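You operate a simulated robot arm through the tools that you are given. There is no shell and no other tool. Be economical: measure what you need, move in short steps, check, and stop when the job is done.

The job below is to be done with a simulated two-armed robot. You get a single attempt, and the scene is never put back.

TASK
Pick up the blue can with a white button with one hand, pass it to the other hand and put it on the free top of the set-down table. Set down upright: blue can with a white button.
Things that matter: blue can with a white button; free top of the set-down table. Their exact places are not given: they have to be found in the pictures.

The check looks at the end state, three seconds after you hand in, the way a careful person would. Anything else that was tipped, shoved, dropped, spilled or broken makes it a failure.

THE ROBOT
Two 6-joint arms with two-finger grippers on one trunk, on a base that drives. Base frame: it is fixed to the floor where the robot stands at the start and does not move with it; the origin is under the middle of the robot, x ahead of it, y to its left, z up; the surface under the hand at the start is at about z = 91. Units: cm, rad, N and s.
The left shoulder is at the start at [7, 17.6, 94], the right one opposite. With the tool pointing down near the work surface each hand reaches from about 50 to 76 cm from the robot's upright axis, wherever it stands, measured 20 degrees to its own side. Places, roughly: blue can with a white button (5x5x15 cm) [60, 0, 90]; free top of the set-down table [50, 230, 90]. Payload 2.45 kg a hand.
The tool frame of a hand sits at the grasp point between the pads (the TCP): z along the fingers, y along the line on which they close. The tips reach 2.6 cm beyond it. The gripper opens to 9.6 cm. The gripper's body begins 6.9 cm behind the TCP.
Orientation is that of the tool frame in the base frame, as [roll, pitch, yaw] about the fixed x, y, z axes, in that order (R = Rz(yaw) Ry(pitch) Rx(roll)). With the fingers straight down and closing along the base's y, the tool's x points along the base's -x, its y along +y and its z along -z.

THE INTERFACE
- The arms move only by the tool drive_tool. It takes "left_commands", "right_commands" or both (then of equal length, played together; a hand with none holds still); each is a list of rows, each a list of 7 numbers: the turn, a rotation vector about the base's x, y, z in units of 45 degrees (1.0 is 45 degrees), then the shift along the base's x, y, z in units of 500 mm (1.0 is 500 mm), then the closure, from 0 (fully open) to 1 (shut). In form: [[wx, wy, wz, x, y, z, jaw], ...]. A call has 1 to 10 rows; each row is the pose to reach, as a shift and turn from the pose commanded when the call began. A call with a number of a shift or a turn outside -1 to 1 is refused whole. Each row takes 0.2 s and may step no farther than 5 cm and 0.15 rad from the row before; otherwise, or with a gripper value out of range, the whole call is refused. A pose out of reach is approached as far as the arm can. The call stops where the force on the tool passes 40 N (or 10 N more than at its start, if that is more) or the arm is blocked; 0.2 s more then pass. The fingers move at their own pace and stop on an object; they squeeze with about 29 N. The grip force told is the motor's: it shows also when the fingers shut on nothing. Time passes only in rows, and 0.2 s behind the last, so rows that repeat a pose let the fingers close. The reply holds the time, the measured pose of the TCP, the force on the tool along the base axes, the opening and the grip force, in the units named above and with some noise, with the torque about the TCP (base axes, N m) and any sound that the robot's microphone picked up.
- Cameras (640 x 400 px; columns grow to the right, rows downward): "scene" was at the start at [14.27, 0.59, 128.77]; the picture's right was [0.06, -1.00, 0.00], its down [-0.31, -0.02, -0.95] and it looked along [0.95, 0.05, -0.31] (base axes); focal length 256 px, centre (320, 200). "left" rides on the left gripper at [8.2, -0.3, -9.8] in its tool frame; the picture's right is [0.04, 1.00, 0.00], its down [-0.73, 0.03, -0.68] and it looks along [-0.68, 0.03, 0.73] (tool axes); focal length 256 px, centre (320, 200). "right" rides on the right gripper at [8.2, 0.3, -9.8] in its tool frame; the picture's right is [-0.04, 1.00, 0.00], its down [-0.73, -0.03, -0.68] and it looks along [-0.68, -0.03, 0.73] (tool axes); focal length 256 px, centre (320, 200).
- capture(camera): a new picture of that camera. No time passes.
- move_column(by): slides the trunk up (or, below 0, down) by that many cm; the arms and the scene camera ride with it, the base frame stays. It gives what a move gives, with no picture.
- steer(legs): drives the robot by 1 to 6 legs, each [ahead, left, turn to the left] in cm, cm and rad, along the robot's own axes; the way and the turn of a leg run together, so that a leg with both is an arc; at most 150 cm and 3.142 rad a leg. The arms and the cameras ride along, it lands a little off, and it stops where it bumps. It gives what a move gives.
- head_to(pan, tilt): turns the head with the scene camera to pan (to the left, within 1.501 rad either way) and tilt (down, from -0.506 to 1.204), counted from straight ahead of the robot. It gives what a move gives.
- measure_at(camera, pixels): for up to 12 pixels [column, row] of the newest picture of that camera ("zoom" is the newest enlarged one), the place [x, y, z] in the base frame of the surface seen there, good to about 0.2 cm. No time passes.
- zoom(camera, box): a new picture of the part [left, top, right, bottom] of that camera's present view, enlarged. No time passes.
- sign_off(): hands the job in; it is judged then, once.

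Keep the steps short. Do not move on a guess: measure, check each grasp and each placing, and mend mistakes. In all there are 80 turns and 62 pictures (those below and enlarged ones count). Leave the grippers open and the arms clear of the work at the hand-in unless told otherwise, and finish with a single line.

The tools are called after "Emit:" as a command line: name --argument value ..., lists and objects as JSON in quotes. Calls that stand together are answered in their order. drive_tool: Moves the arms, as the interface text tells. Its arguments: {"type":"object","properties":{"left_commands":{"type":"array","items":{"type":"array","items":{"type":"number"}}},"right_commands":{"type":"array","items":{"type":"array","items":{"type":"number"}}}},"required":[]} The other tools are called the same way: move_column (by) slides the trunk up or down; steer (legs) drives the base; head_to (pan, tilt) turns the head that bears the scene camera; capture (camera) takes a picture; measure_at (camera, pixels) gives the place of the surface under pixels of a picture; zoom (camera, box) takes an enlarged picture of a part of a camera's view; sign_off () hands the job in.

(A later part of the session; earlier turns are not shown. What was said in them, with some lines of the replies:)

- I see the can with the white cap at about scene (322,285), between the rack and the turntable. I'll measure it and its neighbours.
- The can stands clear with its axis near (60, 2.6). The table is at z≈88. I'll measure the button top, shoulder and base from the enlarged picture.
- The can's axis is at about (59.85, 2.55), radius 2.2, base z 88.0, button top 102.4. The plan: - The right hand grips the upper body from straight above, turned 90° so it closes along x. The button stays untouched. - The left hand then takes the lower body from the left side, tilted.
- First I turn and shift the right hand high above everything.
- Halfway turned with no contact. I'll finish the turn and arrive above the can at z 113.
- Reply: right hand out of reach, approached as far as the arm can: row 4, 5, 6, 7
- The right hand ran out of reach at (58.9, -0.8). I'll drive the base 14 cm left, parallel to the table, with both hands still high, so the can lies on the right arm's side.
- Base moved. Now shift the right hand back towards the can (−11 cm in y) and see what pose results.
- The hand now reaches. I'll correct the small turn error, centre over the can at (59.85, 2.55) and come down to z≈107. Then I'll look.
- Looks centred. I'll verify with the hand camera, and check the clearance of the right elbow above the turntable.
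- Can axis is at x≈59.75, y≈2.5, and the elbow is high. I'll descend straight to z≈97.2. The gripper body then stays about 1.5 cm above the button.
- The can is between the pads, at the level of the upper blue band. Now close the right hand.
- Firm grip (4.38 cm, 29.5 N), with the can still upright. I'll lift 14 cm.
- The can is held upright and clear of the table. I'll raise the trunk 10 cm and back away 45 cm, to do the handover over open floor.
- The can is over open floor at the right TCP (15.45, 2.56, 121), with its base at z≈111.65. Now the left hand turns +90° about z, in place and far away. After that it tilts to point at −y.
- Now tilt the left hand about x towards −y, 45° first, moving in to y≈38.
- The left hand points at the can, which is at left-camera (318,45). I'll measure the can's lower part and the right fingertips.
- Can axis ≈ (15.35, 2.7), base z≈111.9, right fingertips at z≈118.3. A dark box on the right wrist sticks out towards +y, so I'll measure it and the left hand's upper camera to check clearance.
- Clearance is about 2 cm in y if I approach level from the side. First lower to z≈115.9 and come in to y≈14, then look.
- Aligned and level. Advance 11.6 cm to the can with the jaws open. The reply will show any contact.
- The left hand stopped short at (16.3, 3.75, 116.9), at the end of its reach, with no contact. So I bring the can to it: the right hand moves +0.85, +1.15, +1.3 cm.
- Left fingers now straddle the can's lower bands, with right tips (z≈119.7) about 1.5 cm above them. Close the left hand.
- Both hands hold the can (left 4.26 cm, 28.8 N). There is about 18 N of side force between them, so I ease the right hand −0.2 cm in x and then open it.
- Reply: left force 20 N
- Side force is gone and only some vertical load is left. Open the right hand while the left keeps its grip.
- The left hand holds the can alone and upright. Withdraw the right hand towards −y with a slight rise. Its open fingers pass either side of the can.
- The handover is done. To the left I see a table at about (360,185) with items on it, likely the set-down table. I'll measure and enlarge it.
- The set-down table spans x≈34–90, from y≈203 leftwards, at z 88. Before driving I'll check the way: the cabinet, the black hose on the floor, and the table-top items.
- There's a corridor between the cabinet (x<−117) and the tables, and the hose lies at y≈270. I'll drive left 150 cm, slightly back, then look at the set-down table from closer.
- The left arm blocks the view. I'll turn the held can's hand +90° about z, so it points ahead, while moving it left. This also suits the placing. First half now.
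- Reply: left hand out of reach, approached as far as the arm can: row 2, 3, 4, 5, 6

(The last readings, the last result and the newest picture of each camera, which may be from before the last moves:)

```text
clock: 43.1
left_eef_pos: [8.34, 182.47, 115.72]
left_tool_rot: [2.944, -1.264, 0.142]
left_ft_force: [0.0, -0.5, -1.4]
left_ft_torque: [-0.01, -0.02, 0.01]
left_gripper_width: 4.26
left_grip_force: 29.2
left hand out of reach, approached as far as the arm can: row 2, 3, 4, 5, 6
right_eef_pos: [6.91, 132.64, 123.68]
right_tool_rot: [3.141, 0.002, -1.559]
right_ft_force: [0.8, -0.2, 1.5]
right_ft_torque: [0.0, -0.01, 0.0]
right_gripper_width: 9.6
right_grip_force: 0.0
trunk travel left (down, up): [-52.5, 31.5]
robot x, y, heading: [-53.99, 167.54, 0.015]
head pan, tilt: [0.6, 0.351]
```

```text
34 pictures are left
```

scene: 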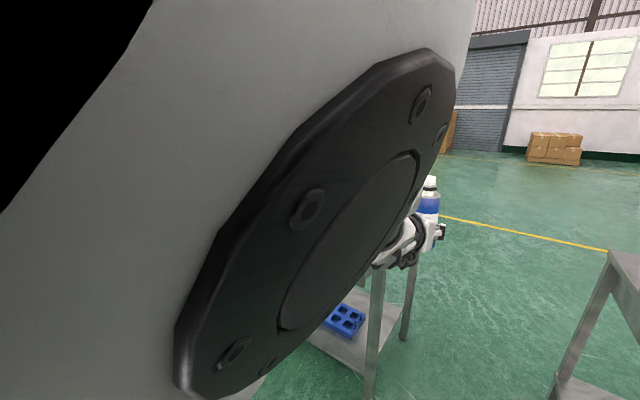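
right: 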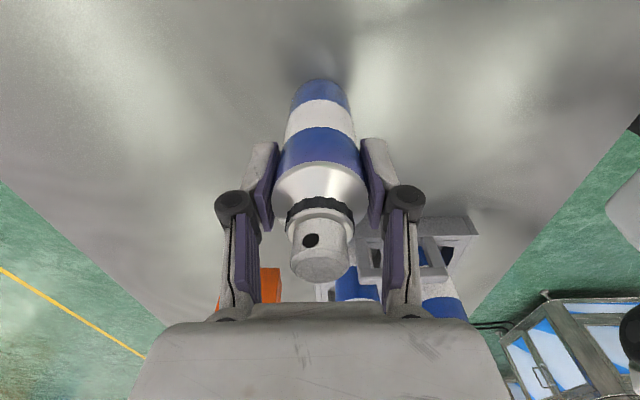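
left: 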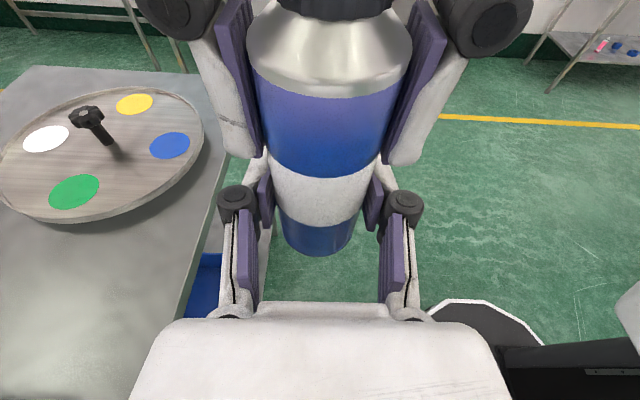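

The arm is folded too tight (elbow near the head), and the hand is slightly off level (about 4°). I'll extend it 16 cm ahead and level it again.

Emit:
drive_tool --left_commands '[[0.0, 0, 0, 0.05, 0, 0.0, 1], [0.02, -0.03, 0, 0.11, 0, 0.0, 1], [0.045, -0.055, 0, 0.18, 0, 0.0, 1], [0.069, -0.083, 0, 0.25, 0, 0.0, 1], [0.069, -0.083, 0, 0.32, 0, 0.0, 1], [0.069, -0.083, 0, 0.32, 0, 0.0, 1]]'

Emit:
capture --camera "scene"

Emit:
capture --camera "left"

```text
clock: 44.5
left_eef_pos: [24.98, 183.01, 117.51]
left_tool_rot: [-3.039, -1.298, -0.199]
left_ft_force: [-0.4, 0.4, -1.8]
left_ft_torque: [-0.03, 0.0, -0.02]
left_gripper_width: 4.27
left_grip_force: 28.9
left hand out of reach, approached as far as the arm can: row 1, 2, 3, 4, 5, 6
right_eef_pos: [6.81, 132.72, 123.67]
right_tool_rot: [-3.141, 0.001, -1.558]
right_ft_force: [-0.1, -0.4, -0.1]
right_ft_torque: [-0.01, -0.01, 0.01]
right_gripper_width: 9.61
right_grip_force: 0.0
trunk travel left (down, up): [-52.5, 31.5]
robot x, y, heading: [-54.15, 167.26, 0.013]
head pan, tilt: [0.6, 0.351]
```

```text
33 pictures are left
```

scene: 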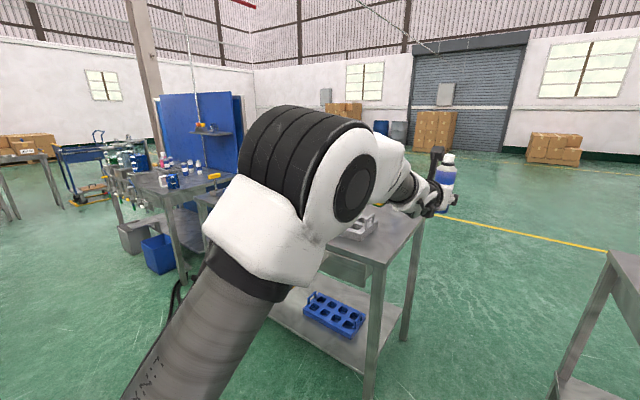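

```text
32 pictures are left
```

left: 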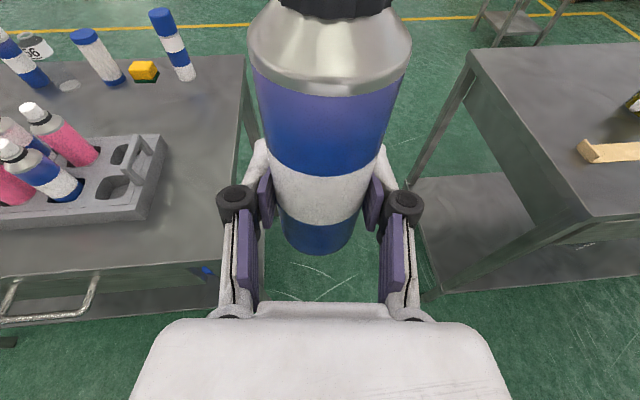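

Good view. In the left camera the table's near end strip right of the rack, around (200,150)–(200,240), is free. I'll measure it.

Emit:
measure_at --camera "left" --pixels '[[145, 222], [168, 145], [150, 135], [160, 130], [222, 262], [243, 60], [235, 150], [200, 200], [200, 120], [192, 80], [158, 82], [120, 100]]'

Emit:
measure_at --camera "scene" --pixels '[[445, 165], [440, 212], [447, 157], [425, 212], [384, 263], [365, 240]]'

Emit:
zoom --camera "scene" --box '[380, 130, 480, 240]'

```text
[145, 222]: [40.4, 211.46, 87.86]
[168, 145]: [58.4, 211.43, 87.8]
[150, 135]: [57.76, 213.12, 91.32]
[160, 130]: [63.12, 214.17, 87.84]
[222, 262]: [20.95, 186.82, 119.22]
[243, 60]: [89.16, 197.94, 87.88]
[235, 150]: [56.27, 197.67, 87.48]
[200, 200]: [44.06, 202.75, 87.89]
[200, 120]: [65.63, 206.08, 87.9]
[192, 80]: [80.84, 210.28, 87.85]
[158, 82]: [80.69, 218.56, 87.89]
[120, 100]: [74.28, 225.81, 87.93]
```

```text
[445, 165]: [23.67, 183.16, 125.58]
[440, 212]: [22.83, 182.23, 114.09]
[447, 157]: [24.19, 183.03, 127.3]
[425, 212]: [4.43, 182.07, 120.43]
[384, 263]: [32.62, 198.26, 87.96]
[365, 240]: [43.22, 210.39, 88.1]
```

```text
3.64 times, centred on (430, 185) of scene
```

zoom: 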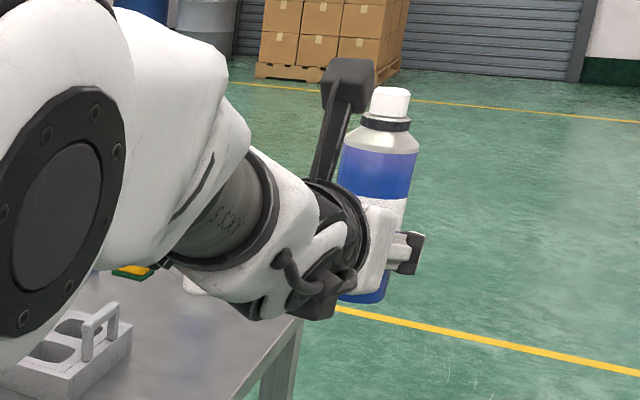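

Free spot chosen: about (65, 206), between the rack's end (y 211.5) and the table's end (y 198), behind the rack corner and short of the bottles at x≥80. Coming in from the gap between the tables, with the robot turned about 25° left, keeps the arm off the rack. I'll check the left elbow's height and tuck the right hand back and up.

Emit:
measure_at --camera "scene" --pixels '[[355, 190], [330, 225], [270, 130], [300, 265], [400, 210], [390, 200]]'

Emit:
drive_tool --right_commands '[[0, 0, 0, -0.05, 0, 0.05, 0], [0, 0, 0, -0.1, 0, 0.1, 0], [0, 0, 0, -0.15, 0, 0.15, 0], [0, 0, 0, -0.2, 0, 0.2, 0]]'

```text
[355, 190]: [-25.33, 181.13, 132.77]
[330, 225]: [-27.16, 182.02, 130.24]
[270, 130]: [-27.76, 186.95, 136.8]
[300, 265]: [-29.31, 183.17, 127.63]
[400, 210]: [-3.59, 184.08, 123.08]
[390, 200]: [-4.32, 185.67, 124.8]
```

```text
clock: 45.5
left_eef_pos: [24.86, 182.94, 117.46]
left_tool_rot: [-3.041, -1.3, -0.197]
left_ft_force: [-0.7, -0.7, -1.6]
left_ft_torque: [0.01, 0.0, -0.01]
left_gripper_width: 4.27
left_grip_force: 28.6
right_eef_pos: [-3.93, 132.84, 133.1]
right_tool_rot: [-3.135, 0.002, -1.559]
right_ft_force: [-1.1, 0.0, 0.3]
right_ft_torque: [-0.01, -0.07, 0.0]
right_gripper_width: 9.58
right_grip_force: 0.1
right hand out of reach, approached as far as the arm can: row 4
trunk travel left (down, up): [-52.5, 31.5]
robot x, y, heading: [-53.75, 167.18, 0.018]
head pan, tilt: [0.6, 0.351]
```

The left arm is straight ahead and clear. The turn alone is safe, since the hand stays at x≈11. So: turn left 0.42 rad, slide right 31, go ahead 28, stop short and look.

Emit:
steer --legs '[[0, 0, 0.418], [0, -31, 0], [28, 0, 0]]'

Emit:
head_to --pan 0.1 --tilt 0.5

Emit:
capture --camera "scene"

Emit:
capture --camera "left"

```text
clock: 50.4
left_eef_pos: [50.56, 196.04, 117.37]
left_tool_rot: [-3.045, -1.299, 0.211]
left_ft_force: [-0.3, -0.3, -1.3]
left_ft_torque: [-0.01, -0.01, 0.0]
left_gripper_width: 4.23
left_grip_force: 28.8
right_eef_pos: [44.18, 138.56, 133.02]
right_tool_rot: [-3.139, 0.001, -1.15]
right_ft_force: [0.4, 0.1, -0.2]
right_ft_torque: [0.03, 0.0, 0.01]
right_gripper_width: 9.58
right_grip_force: 0.1
trunk travel left (down, up): [-52.5, 31.5]
robot x, y, heading: [-15.73, 150.35, 0.422]
head pan, tilt: [0.6, 0.351]
```

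```text
clock: 51.3
left_eef_pos: [50.61, 196.0, 117.53]
left_tool_rot: [-3.043, -1.297, 0.211]
left_ft_force: [0.9, -0.4, -1.5]
left_ft_torque: [-0.01, 0.0, 0.01]
left_gripper_width: 4.27
left_grip_force: 29.3
right_eef_pos: [44.11, 138.52, 132.87]
right_tool_rot: [-3.138, 0.001, -1.15]
right_ft_force: [-0.2, 0.4, -0.2]
right_ft_torque: [-0.03, 0.0, 0.02]
right_gripper_width: 9.63
right_grip_force: 0.1
trunk travel left (down, up): [-52.5, 31.5]
robot x, y, heading: [-15.57, 150.49, 0.422]
head pan, tilt: [0.099, 0.499]
```

```text
30 pictures are left
```

scene: 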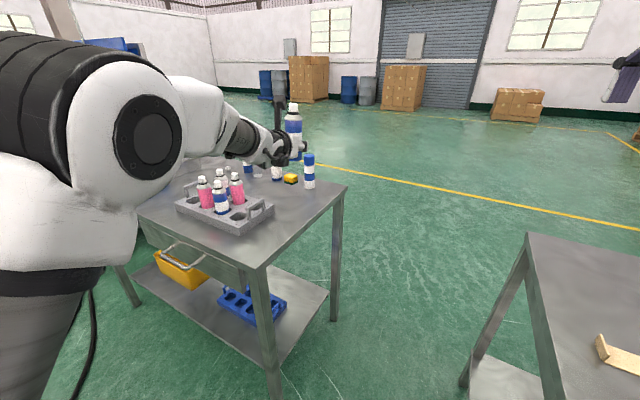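

```text
29 pictures are left
```

left: 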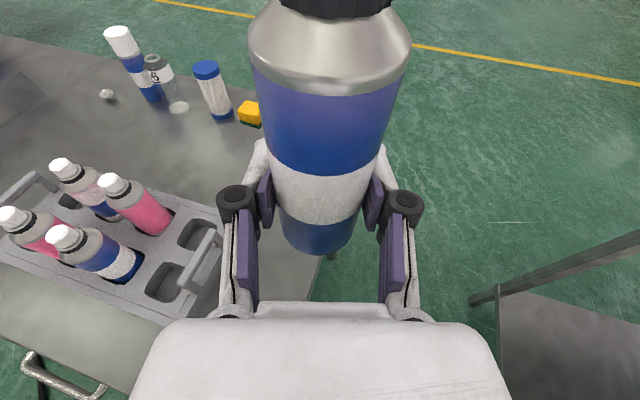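

The strip ahead is clear. Drive the last bit, 17 ahead and 3 left, bringing the can over about (65, 206) while still high. I'll also try to level the hand by the last 2°.

Emit:
steer --legs '[[17, 3, 0]]'

Emit:
drive_tool --left_commands '[[-0.012, -0.028, 0, -0.01, -0.003, 0, 1], [-0.0246, -0.056, 0, -0.02, -0.006, 0, 1], [-0.0246, -0.056, 0, -0.02, -0.006, 0, 1]]'

Emit:
capture --camera "scene"

Emit:
capture --camera "left"

```text
clock: 52.8
left_eef_pos: [65.11, 206.21, 117.4]
left_tool_rot: [-3.044, -1.299, 0.212]
left_ft_force: [-0.4, -0.6, -1.4]
left_ft_torque: [-0.01, -0.02, 0.0]
left_gripper_width: 4.26
left_grip_force: 29.0
right_eef_pos: [58.72, 148.64, 132.93]
right_tool_rot: [-3.138, 0.003, -1.15]
right_ft_force: [0.1, -0.3, 0.0]
right_ft_torque: [0.0, 0.01, -0.02]
right_gripper_width: 9.62
right_grip_force: 0.1
trunk travel left (down, up): [-52.5, 31.5]
robot x, y, heading: [-1.06, 160.8, 0.428]
head pan, tilt: [0.099, 0.499]
```

```text
clock: 53.6
left_eef_pos: [64.29, 205.84, 117.49]
left_tool_rot: [3.108, -1.329, 0.33]
left_ft_force: [-0.4, -0.9, -2.1]
left_ft_torque: [-0.03, -0.01, -0.01]
left_gripper_width: 4.25
left_grip_force: 28.8
right_eef_pos: [58.86, 148.67, 132.96]
right_tool_rot: [-3.139, 0.001, -1.149]
right_ft_force: [-0.9, 0.1, 0.5]
right_ft_torque: [0.01, 0.02, 0.0]
right_gripper_width: 9.61
right_grip_force: 0.0
trunk travel left (down, up): [-52.5, 31.5]
robot x, y, heading: [-1.28, 160.21, 0.424]
head pan, tilt: [0.099, 0.499]
```

```text
28 pictures are left
```

scene: 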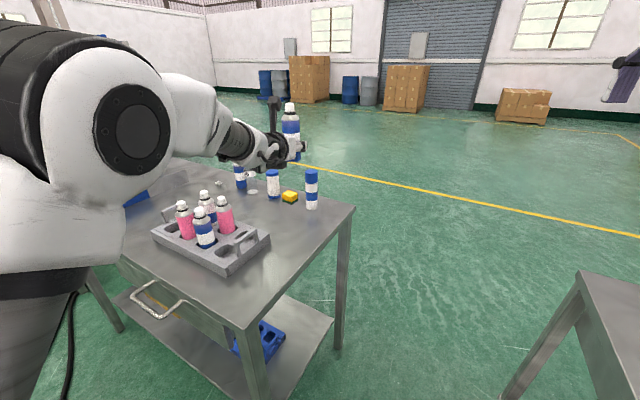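

```text
27 pictures are left
```

left: 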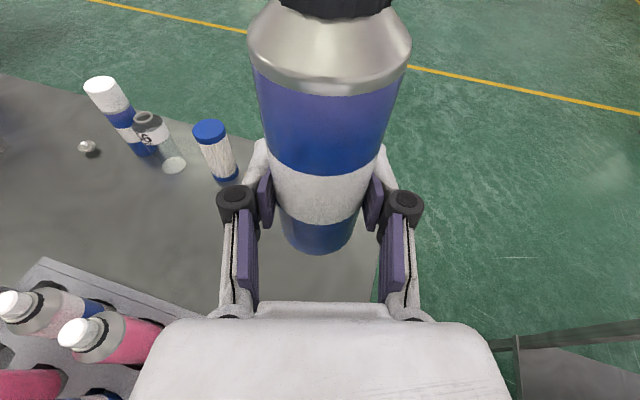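

The hand is level again. I'll measure the can's bottom edge and neighbours to set the drop height and side gaps.

Emit:
measure_at --camera "left" --pixels '[[318, 252], [318, 240], [300, 246], [338, 246], [205, 310], [40, 260], [225, 183], [330, 290], [372, 290], [375, 265]]'

Emit:
zoom --camera "scene" --box '[240, 90, 340, 190]'

```text
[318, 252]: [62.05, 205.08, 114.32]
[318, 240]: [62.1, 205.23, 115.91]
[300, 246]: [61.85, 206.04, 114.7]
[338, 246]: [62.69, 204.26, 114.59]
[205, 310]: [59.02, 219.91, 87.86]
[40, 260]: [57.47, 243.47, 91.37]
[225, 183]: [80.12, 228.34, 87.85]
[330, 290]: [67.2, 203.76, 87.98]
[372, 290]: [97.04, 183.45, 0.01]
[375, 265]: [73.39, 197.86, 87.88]
```

```text
4.00 times, centred on (290, 140) of scene
```

zoom: 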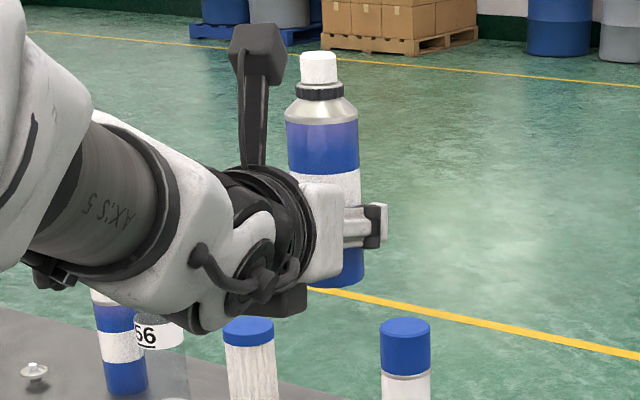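

The wrist parts hang low, so I measure their undersides against the can's base.

Emit:
measure_at --camera "zoom" --pixels '[[285, 312], [302, 300], [240, 322], [200, 328], [110, 290], [50, 280], [340, 284], [325, 285], [320, 55], [300, 270]]'

```text
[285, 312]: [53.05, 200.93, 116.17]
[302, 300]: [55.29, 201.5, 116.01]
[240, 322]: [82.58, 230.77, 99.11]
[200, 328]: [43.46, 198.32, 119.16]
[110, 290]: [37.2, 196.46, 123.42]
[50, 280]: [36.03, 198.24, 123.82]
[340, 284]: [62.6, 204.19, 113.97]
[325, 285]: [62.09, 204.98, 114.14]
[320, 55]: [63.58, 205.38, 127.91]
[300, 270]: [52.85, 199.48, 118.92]
```

The lowest hand part is 2.2 cm above the can's base, so it clears. Shift (+0.5, −1.1) cm for more room from the rack, then lower the trunk 22 cm.

Emit:
drive_tool --left_commands '[[0, 0, 0, 0.005, -0.012, 0, 1], [0, 0, 0, 0.01, -0.022, 0, 1], [0, 0, 0, 0.01, -0.022, 0, 1]]'

Emit:
move_column --by -22

Emit:
capture --camera "left"

Emit:
capture --camera "scene"

```text
clock: 54.4
left_eef_pos: [64.72, 205.07, 117.83]
left_tool_rot: [3.108, -1.327, 0.328]
left_ft_force: [-0.5, 0.1, -2.8]
left_ft_torque: [0.03, 0.0, 0.01]
left_gripper_width: 4.24
left_grip_force: 28.8
left hand out of reach, approached as far as the arm can: row 1, 2, 3
right_eef_pos: [58.76, 148.71, 132.97]
right_tool_rot: [-3.136, 0.004, -1.149]
right_ft_force: [-0.3, -0.8, 0.0]
right_ft_torque: [0.0, 0.0, 0.02]
right_gripper_width: 9.59
right_grip_force: 0.0
trunk travel left (down, up): [-52.5, 31.5]
robot x, y, heading: [-1.1, 160.63, 0.424]
head pan, tilt: [0.099, 0.499]
```

```text
clock: 56.7
left_eef_pos: [64.68, 205.01, 95.95]
left_tool_rot: [3.108, -1.328, 0.328]
left_ft_force: [0.4, -0.2, -2.1]
left_ft_torque: [-0.02, -0.02, 0.05]
left_gripper_width: 4.24
left_grip_force: 28.7
right_eef_pos: [58.73, 148.61, 111.08]
right_tool_rot: [-3.136, 0.001, -1.148]
right_ft_force: [0.0, 0.0, 1.3]
right_ft_torque: [0.02, 0.01, -0.05]
right_gripper_width: 9.59
right_grip_force: 0.0
trunk travel left (down, up): [-30.5, 53.5]
robot x, y, heading: [-0.83, 160.79, 0.423]
head pan, tilt: [0.099, 0.499]
```

```text
25 pictures are left
```

left: 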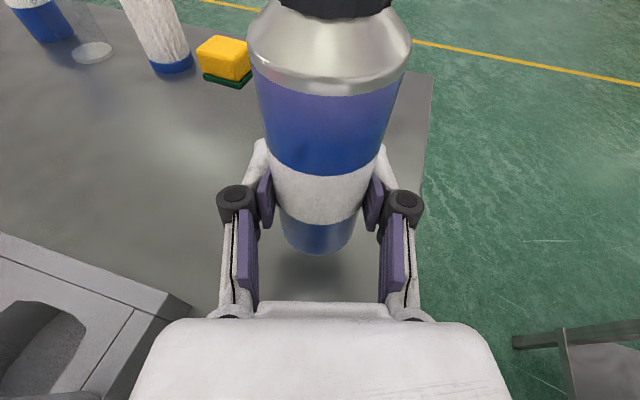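

```text
24 pictures are left
```

scene: 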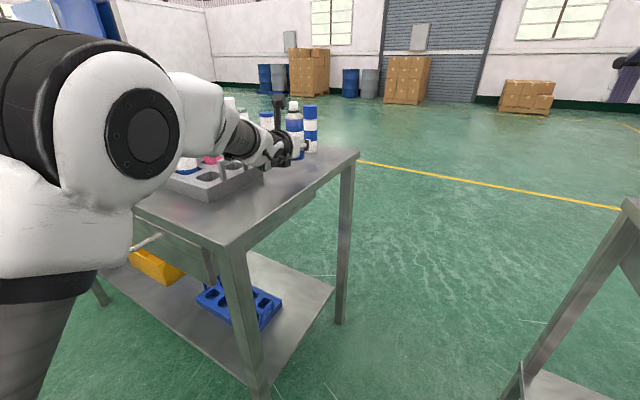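

Can is about 4 cm above the table. I'll check the gap to the rack and the undersides.

Emit:
measure_at --camera "left" --pixels '[[190, 308], [165, 295], [318, 252], [300, 246], [338, 246], [310, 275], [400, 170], [235, 85]]'

Emit:
zoom --camera "scene" --box '[190, 90, 330, 210]'

```text
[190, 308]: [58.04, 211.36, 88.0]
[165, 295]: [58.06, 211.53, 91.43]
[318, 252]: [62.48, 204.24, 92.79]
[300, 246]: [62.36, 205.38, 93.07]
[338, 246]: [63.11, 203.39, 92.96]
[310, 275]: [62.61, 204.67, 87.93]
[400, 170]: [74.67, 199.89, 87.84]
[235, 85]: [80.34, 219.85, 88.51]
```

```text
3.33 times, centred on (260, 150) of scene
```

zoom: 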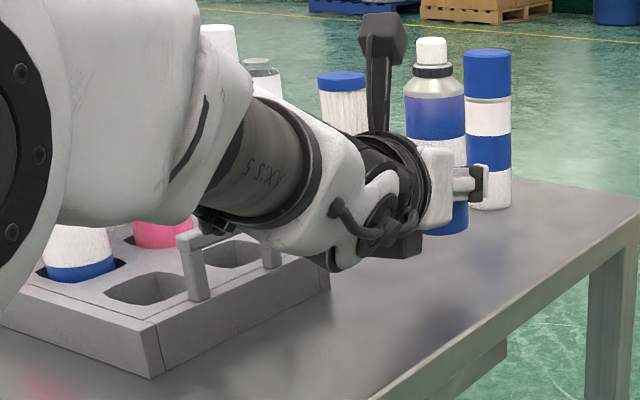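

Emit:
measure_at --camera "zoom" --pixels '[[215, 225], [250, 220], [100, 215], [190, 240], [265, 245], [330, 265], [400, 250], [335, 215], [130, 222], [447, 230], [432, 42]]'

```text
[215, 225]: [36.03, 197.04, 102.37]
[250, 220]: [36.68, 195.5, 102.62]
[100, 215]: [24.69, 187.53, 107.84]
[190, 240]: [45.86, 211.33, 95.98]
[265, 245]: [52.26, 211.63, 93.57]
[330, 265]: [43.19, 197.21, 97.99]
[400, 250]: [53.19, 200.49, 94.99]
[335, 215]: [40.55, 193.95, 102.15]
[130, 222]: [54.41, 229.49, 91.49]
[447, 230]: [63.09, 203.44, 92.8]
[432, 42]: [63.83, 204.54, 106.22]
```

All clear (rack handle 10+ cm from the wrist). The can's base is at ≈92.1. Lower the trunk 3.6 cm, then finish in small steps.

Emit:
move_column --by -3.6

Emit:
capture --camera "left"

Emit:
measure_at --camera "left" --pixels '[[318, 252], [300, 247], [338, 247], [318, 255], [318, 259], [318, 263]]'

```text
clock: 57.5
left_eef_pos: [64.58, 205.05, 92.46]
left_tool_rot: [3.107, -1.329, 0.329]
left_ft_force: [0.1, 0.2, -1.7]
left_ft_torque: [0.0, -0.01, -0.03]
left_gripper_width: 4.22
left_grip_force: 28.8
right_eef_pos: [58.79, 148.58, 107.32]
right_tool_rot: [-3.138, 0.001, -1.148]
right_ft_force: [0.7, -0.2, 1.0]
right_ft_torque: [0.01, -0.03, 0.0]
right_gripper_width: 9.61
right_grip_force: 0.1
trunk travel left (down, up): [-26.9, 57.1]
robot x, y, heading: [-1.46, 160.66, 0.421]
head pan, tilt: [0.099, 0.499]
```

```text
22 pictures are left
```

left: 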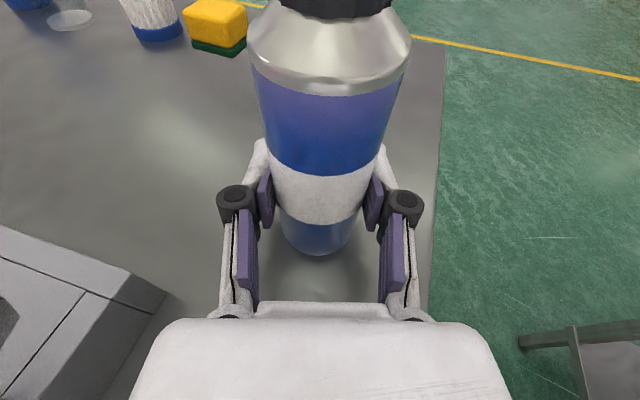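

```text
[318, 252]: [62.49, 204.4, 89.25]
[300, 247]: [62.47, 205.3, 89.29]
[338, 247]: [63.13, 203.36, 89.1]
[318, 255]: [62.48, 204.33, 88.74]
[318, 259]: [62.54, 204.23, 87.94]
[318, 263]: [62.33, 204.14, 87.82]
```

About half a centimetre is left. Lower 0.4 and read the force.

Emit:
move_column --by -0.4

```text
clock: 58.0
left_eef_pos: [64.47, 205.09, 91.94]
left_tool_rot: [3.108, -1.328, 0.328]
left_ft_force: [0.4, -1.2, -0.9]
left_ft_torque: [-0.01, 0.01, 0.02]
left_gripper_width: 4.23
left_grip_force: 28.8
right_eef_pos: [58.83, 148.66, 106.93]
right_tool_rot: [-3.14, -0.001, -1.147]
right_ft_force: [0.6, 0.7, -0.1]
right_ft_torque: [0.05, -0.03, 0.01]
right_gripper_width: 9.61
right_grip_force: 0.0
trunk travel left (down, up): [-26.5, 57.5]
robot x, y, heading: [-1.04, 160.16, 0.426]
head pan, tilt: [0.099, 0.499]
```

Emit:
move_column --by -0.15

```text
clock: 58.5
left_eef_pos: [64.74, 205.09, 91.87]
left_tool_rot: [3.109, -1.328, 0.327]
left_ft_force: [0.1, -0.1, -1.0]
left_ft_torque: [0.02, 0.0, -0.03]
left_gripper_width: 4.26
left_grip_force: 28.6
right_eef_pos: [58.81, 148.59, 106.85]
right_tool_rot: [-3.139, 0.0, -1.148]
right_ft_force: [0.4, -0.3, -1.0]
right_ft_torque: [-0.03, 0.01, -0.02]
right_gripper_width: 9.59
right_grip_force: 0.1
trunk travel left (down, up): [-26.4, 57.6]
robot x, y, heading: [-1.21, 160.39, 0.424]
head pan, tilt: [0.099, 0.499]
```

No clear contact yet (force still about −1 to −2 N), so I go 0.15 lower again.

Emit:
move_column --by -0.15

```text
clock: 59.1
left_eef_pos: [64.57, 205.06, 91.79]
left_tool_rot: [3.109, -1.329, 0.327]
left_ft_force: [1.7, 1.6, 3.8]
left_ft_torque: [0.19, -0.06, -0.05]
left_gripper_width: 4.24
left_grip_force: 28.8
right_eef_pos: [58.71, 148.53, 106.67]
right_tool_rot: [-3.139, 0.002, -1.148]
right_ft_force: [0.4, -0.5, -0.4]
right_ft_torque: [0.01, 0.03, 0.05]
right_gripper_width: 9.6
right_grip_force: 0.0
trunk travel left (down, up): [-26.2, 57.8]
robot x, y, heading: [-0.93, 160.3, 0.43]
head pan, tilt: [0.099, 0.499]
```

Contact: force now +3.8 N upward. Open the left hand gently to about 6.7 cm.

Emit:
drive_tool --left_commands '[[0, 0, 0, 0, 0, 0, 0.54], [0, 0, 0, 0, 0, 0, 0.48], [0, 0, 0, 0, 0, 0, 0.4], [0, 0, 0, 0, 0, 0, 0.3], [0, 0, 0, 0, 0, 0, 0.3]]'

Emit:
capture --camera "left"

Emit:
zoom --camera "scene" --box '[190, 70, 350, 210]'

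```text
clock: 60.3
left_eef_pos: [64.68, 205.09, 91.68]
left_tool_rot: [3.107, -1.328, 0.328]
left_ft_force: [-0.2, -0.1, -0.6]
left_ft_torque: [-0.02, -0.03, 0.0]
left_gripper_width: 6.72
left_grip_force: 0.1
right_eef_pos: [58.85, 148.68, 106.71]
right_tool_rot: [-3.137, 0.001, -1.147]
right_ft_force: [0.0, -0.5, -0.4]
right_ft_torque: [-0.02, 0.03, 0.0]
right_gripper_width: 9.6
right_grip_force: 0.0
trunk travel left (down, up): [-26.2, 57.8]
robot x, y, heading: [-1.29, 160.04, 0.426]
head pan, tilt: [0.099, 0.499]
```

```text
21 pictures are left
```

left: 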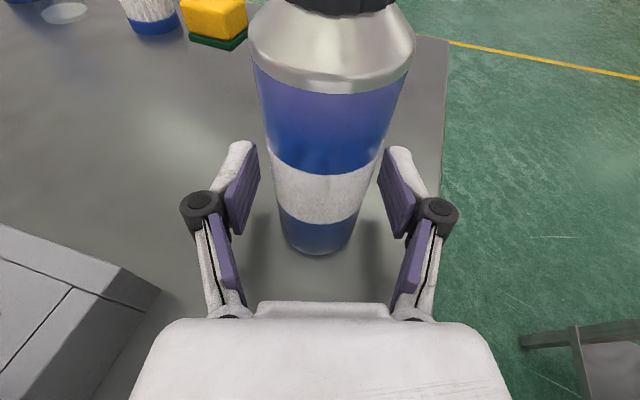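

```text
2.86 times, centred on (270, 140) of scene
```

zoom: 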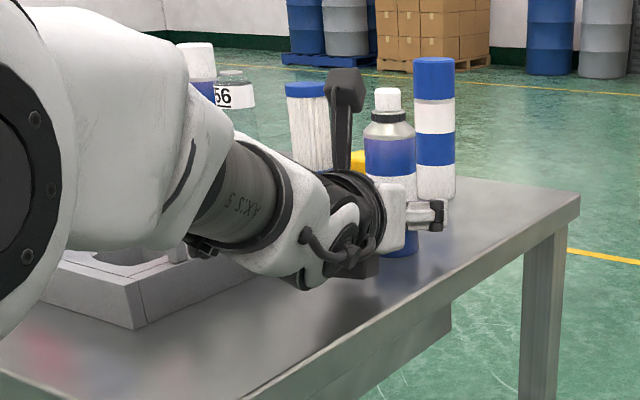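

The can stands upright and free. I'll open a little more and back the hand straight out along its axis (heading ≈17°) by driving the base back slowly.

Emit:
drive_tool --left_commands '[[0, 0, 0, 0, 0, 0, 0.2], [0, 0, 0, 0, 0, 0, 0.15], [0, 0, 0, 0, 0, 0, 0.15]]'

Emit:
steer --legs '[[-7.9, 1.0, 0]]'

Emit:
capture --camera "left"

```text
clock: 61.1
left_eef_pos: [64.72, 205.02, 91.62]
left_tool_rot: [3.108, -1.328, 0.329]
left_ft_force: [-0.1, -0.1, 1.0]
left_ft_torque: [0.02, -0.01, -0.02]
left_gripper_width: 8.15
left_grip_force: 0.1
right_eef_pos: [58.76, 148.68, 106.7]
right_tool_rot: [-3.138, 0.001, -1.15]
right_ft_force: [-0.3, -0.8, 0.5]
right_ft_torque: [0.03, -0.02, 0.04]
right_gripper_width: 9.61
right_grip_force: 0.1
trunk travel left (down, up): [-26.2, 57.8]
robot x, y, heading: [-1.2, 160.15, 0.427]
head pan, tilt: [0.099, 0.499]
```

```text
clock: 62.1
left_eef_pos: [56.64, 202.54, 91.72]
left_tool_rot: [3.109, -1.331, 0.329]
left_ft_force: [-0.8, 0.0, 0.0]
left_ft_torque: [-0.01, 0.05, -0.01]
left_gripper_width: 8.16
left_grip_force: 0.1
right_eef_pos: [50.87, 146.2, 106.71]
right_tool_rot: [-3.136, 0.003, -1.148]
right_ft_force: [-1.0, -0.3, -0.3]
right_ft_torque: [0.01, -0.05, 0.0]
right_gripper_width: 9.62
right_grip_force: 0.1
trunk travel left (down, up): [-26.2, 57.8]
robot x, y, heading: [-8.88, 157.86, 0.424]
head pan, tilt: [0.099, 0.499]
```

```text
19 pictures are left
```

left: 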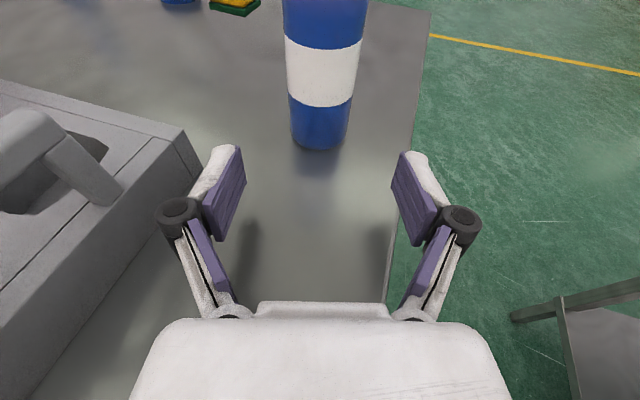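

Free of the can. Raise the trunk 12 cm, then back off 25 cm, slightly right, away from the rack.

Emit:
move_column --by 12

Emit:
steer --legs '[[-28, -3, 0]]'

Emit:
capture --camera "left"

Emit:
capture --camera "scene"

```text
clock: 63.6
left_eef_pos: [56.91, 202.67, 103.69]
left_tool_rot: [3.108, -1.329, 0.326]
left_ft_force: [0.2, 0.0, -0.1]
left_ft_torque: [-0.02, -0.03, 0.02]
left_gripper_width: 8.14
left_grip_force: 0.2
right_eef_pos: [50.92, 146.19, 118.78]
right_tool_rot: [-3.138, 0.002, -1.149]
right_ft_force: [-0.1, 0.2, 0.9]
right_ft_torque: [0.0, 0.05, -0.03]
right_gripper_width: 9.59
right_grip_force: 0.1
trunk travel left (down, up): [-38.2, 45.8]
robot x, y, heading: [-9.11, 158.14, 0.428]
head pan, tilt: [0.099, 0.499]
```

```text
clock: 65.6
left_eef_pos: [32.38, 188.14, 103.69]
left_tool_rot: [3.11, -1.331, 0.327]
left_ft_force: [-0.5, -0.5, -0.3]
left_ft_torque: [-0.03, 0.02, 0.0]
left_gripper_width: 8.14
left_grip_force: 0.1
right_eef_pos: [26.35, 131.64, 118.69]
right_tool_rot: [-3.135, 0.002, -1.15]
right_ft_force: [0.8, -0.1, 0.3]
right_ft_torque: [0.04, -0.03, 0.02]
right_gripper_width: 9.61
right_grip_force: 0.0
trunk travel left (down, up): [-38.2, 45.8]
robot x, y, heading: [-33.53, 143.56, 0.42]
head pan, tilt: [0.099, 0.499]
```

```text
18 pictures are left
```

left: 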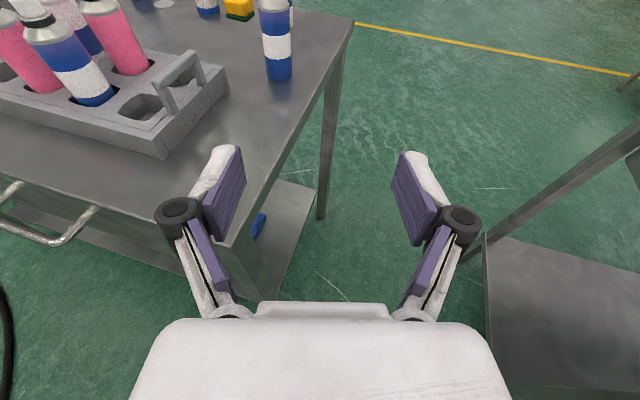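

```text
17 pictures are left
```

scene: 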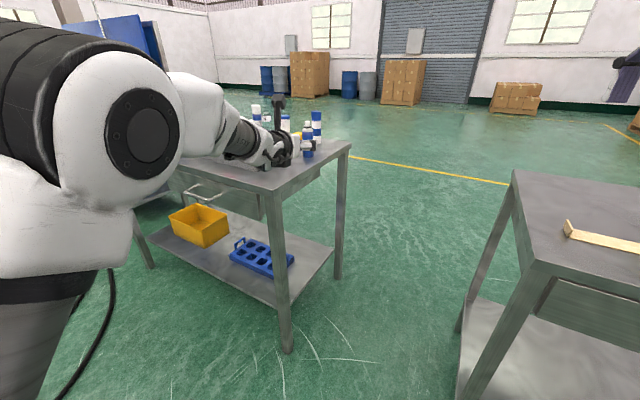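

The can stands upright, and rack, sponge and bottles look undisturbed. I'll open the left gripper fully and verify the can's position.

Emit:
drive_tool --left_commands '[[0, 0, 0, 0, 0, 0, 0], [0, 0, 0, 0, 0, 0, 0], [0, 0, 0, 0, 0, 0, 0]]'

Emit:
zoom --camera "left" --box '[140, 0, 380, 150]'

Emit:
measure_at --camera "left" --pixels '[[279, 74], [274, 15], [268, 60], [291, 60], [262, 15], [287, 15]]'

```text
clock: 66.4
left_eef_pos: [32.34, 188.16, 103.57]
left_tool_rot: [3.11, -1.327, 0.325]
left_ft_force: [0.2, 0.6, 1.0]
left_ft_torque: [-0.01, -0.02, 0.01]
left_gripper_width: 9.59
left_grip_force: 0.0
right_eef_pos: [26.39, 131.88, 118.67]
right_tool_rot: [-3.136, 0.002, -1.151]
right_ft_force: [-0.2, 0.2, 0.3]
right_ft_torque: [0.0, 0.0, -0.04]
right_gripper_width: 9.58
right_grip_force: 0.1
trunk travel left (down, up): [-38.2, 45.8]
robot x, y, heading: [-33.64, 143.82, 0.42]
head pan, tilt: [0.099, 0.499]
```

```text
2.67 times, centred on (260, 75) of left
```

zoom: 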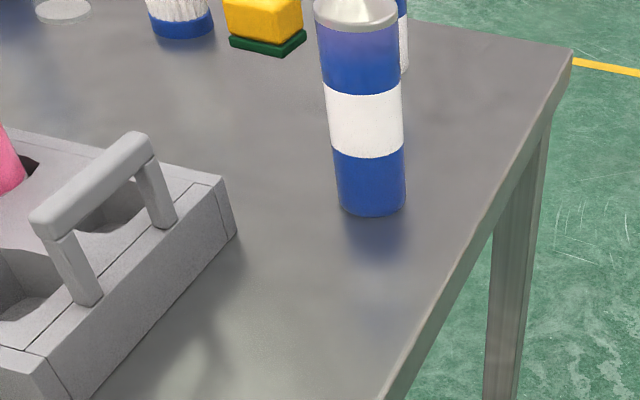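

```text
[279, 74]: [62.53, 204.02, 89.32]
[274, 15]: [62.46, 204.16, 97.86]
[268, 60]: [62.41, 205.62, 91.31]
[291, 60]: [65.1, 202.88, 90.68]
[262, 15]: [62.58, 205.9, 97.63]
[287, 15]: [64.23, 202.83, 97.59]
```

The can stands vertical at about (64.6, 204.8), and its front face reads x≈62.5 at both the bottom and top of the body. It's on the table and clear of everything else, both grippers are open, and the arms are away from it. Handing in.

Emit:
sign_off

```text
The job is handed in.
```

The blue can with the white button was picked up by the right hand, passed to the left hand in the air, and set down upright on the free top of the set-down table.
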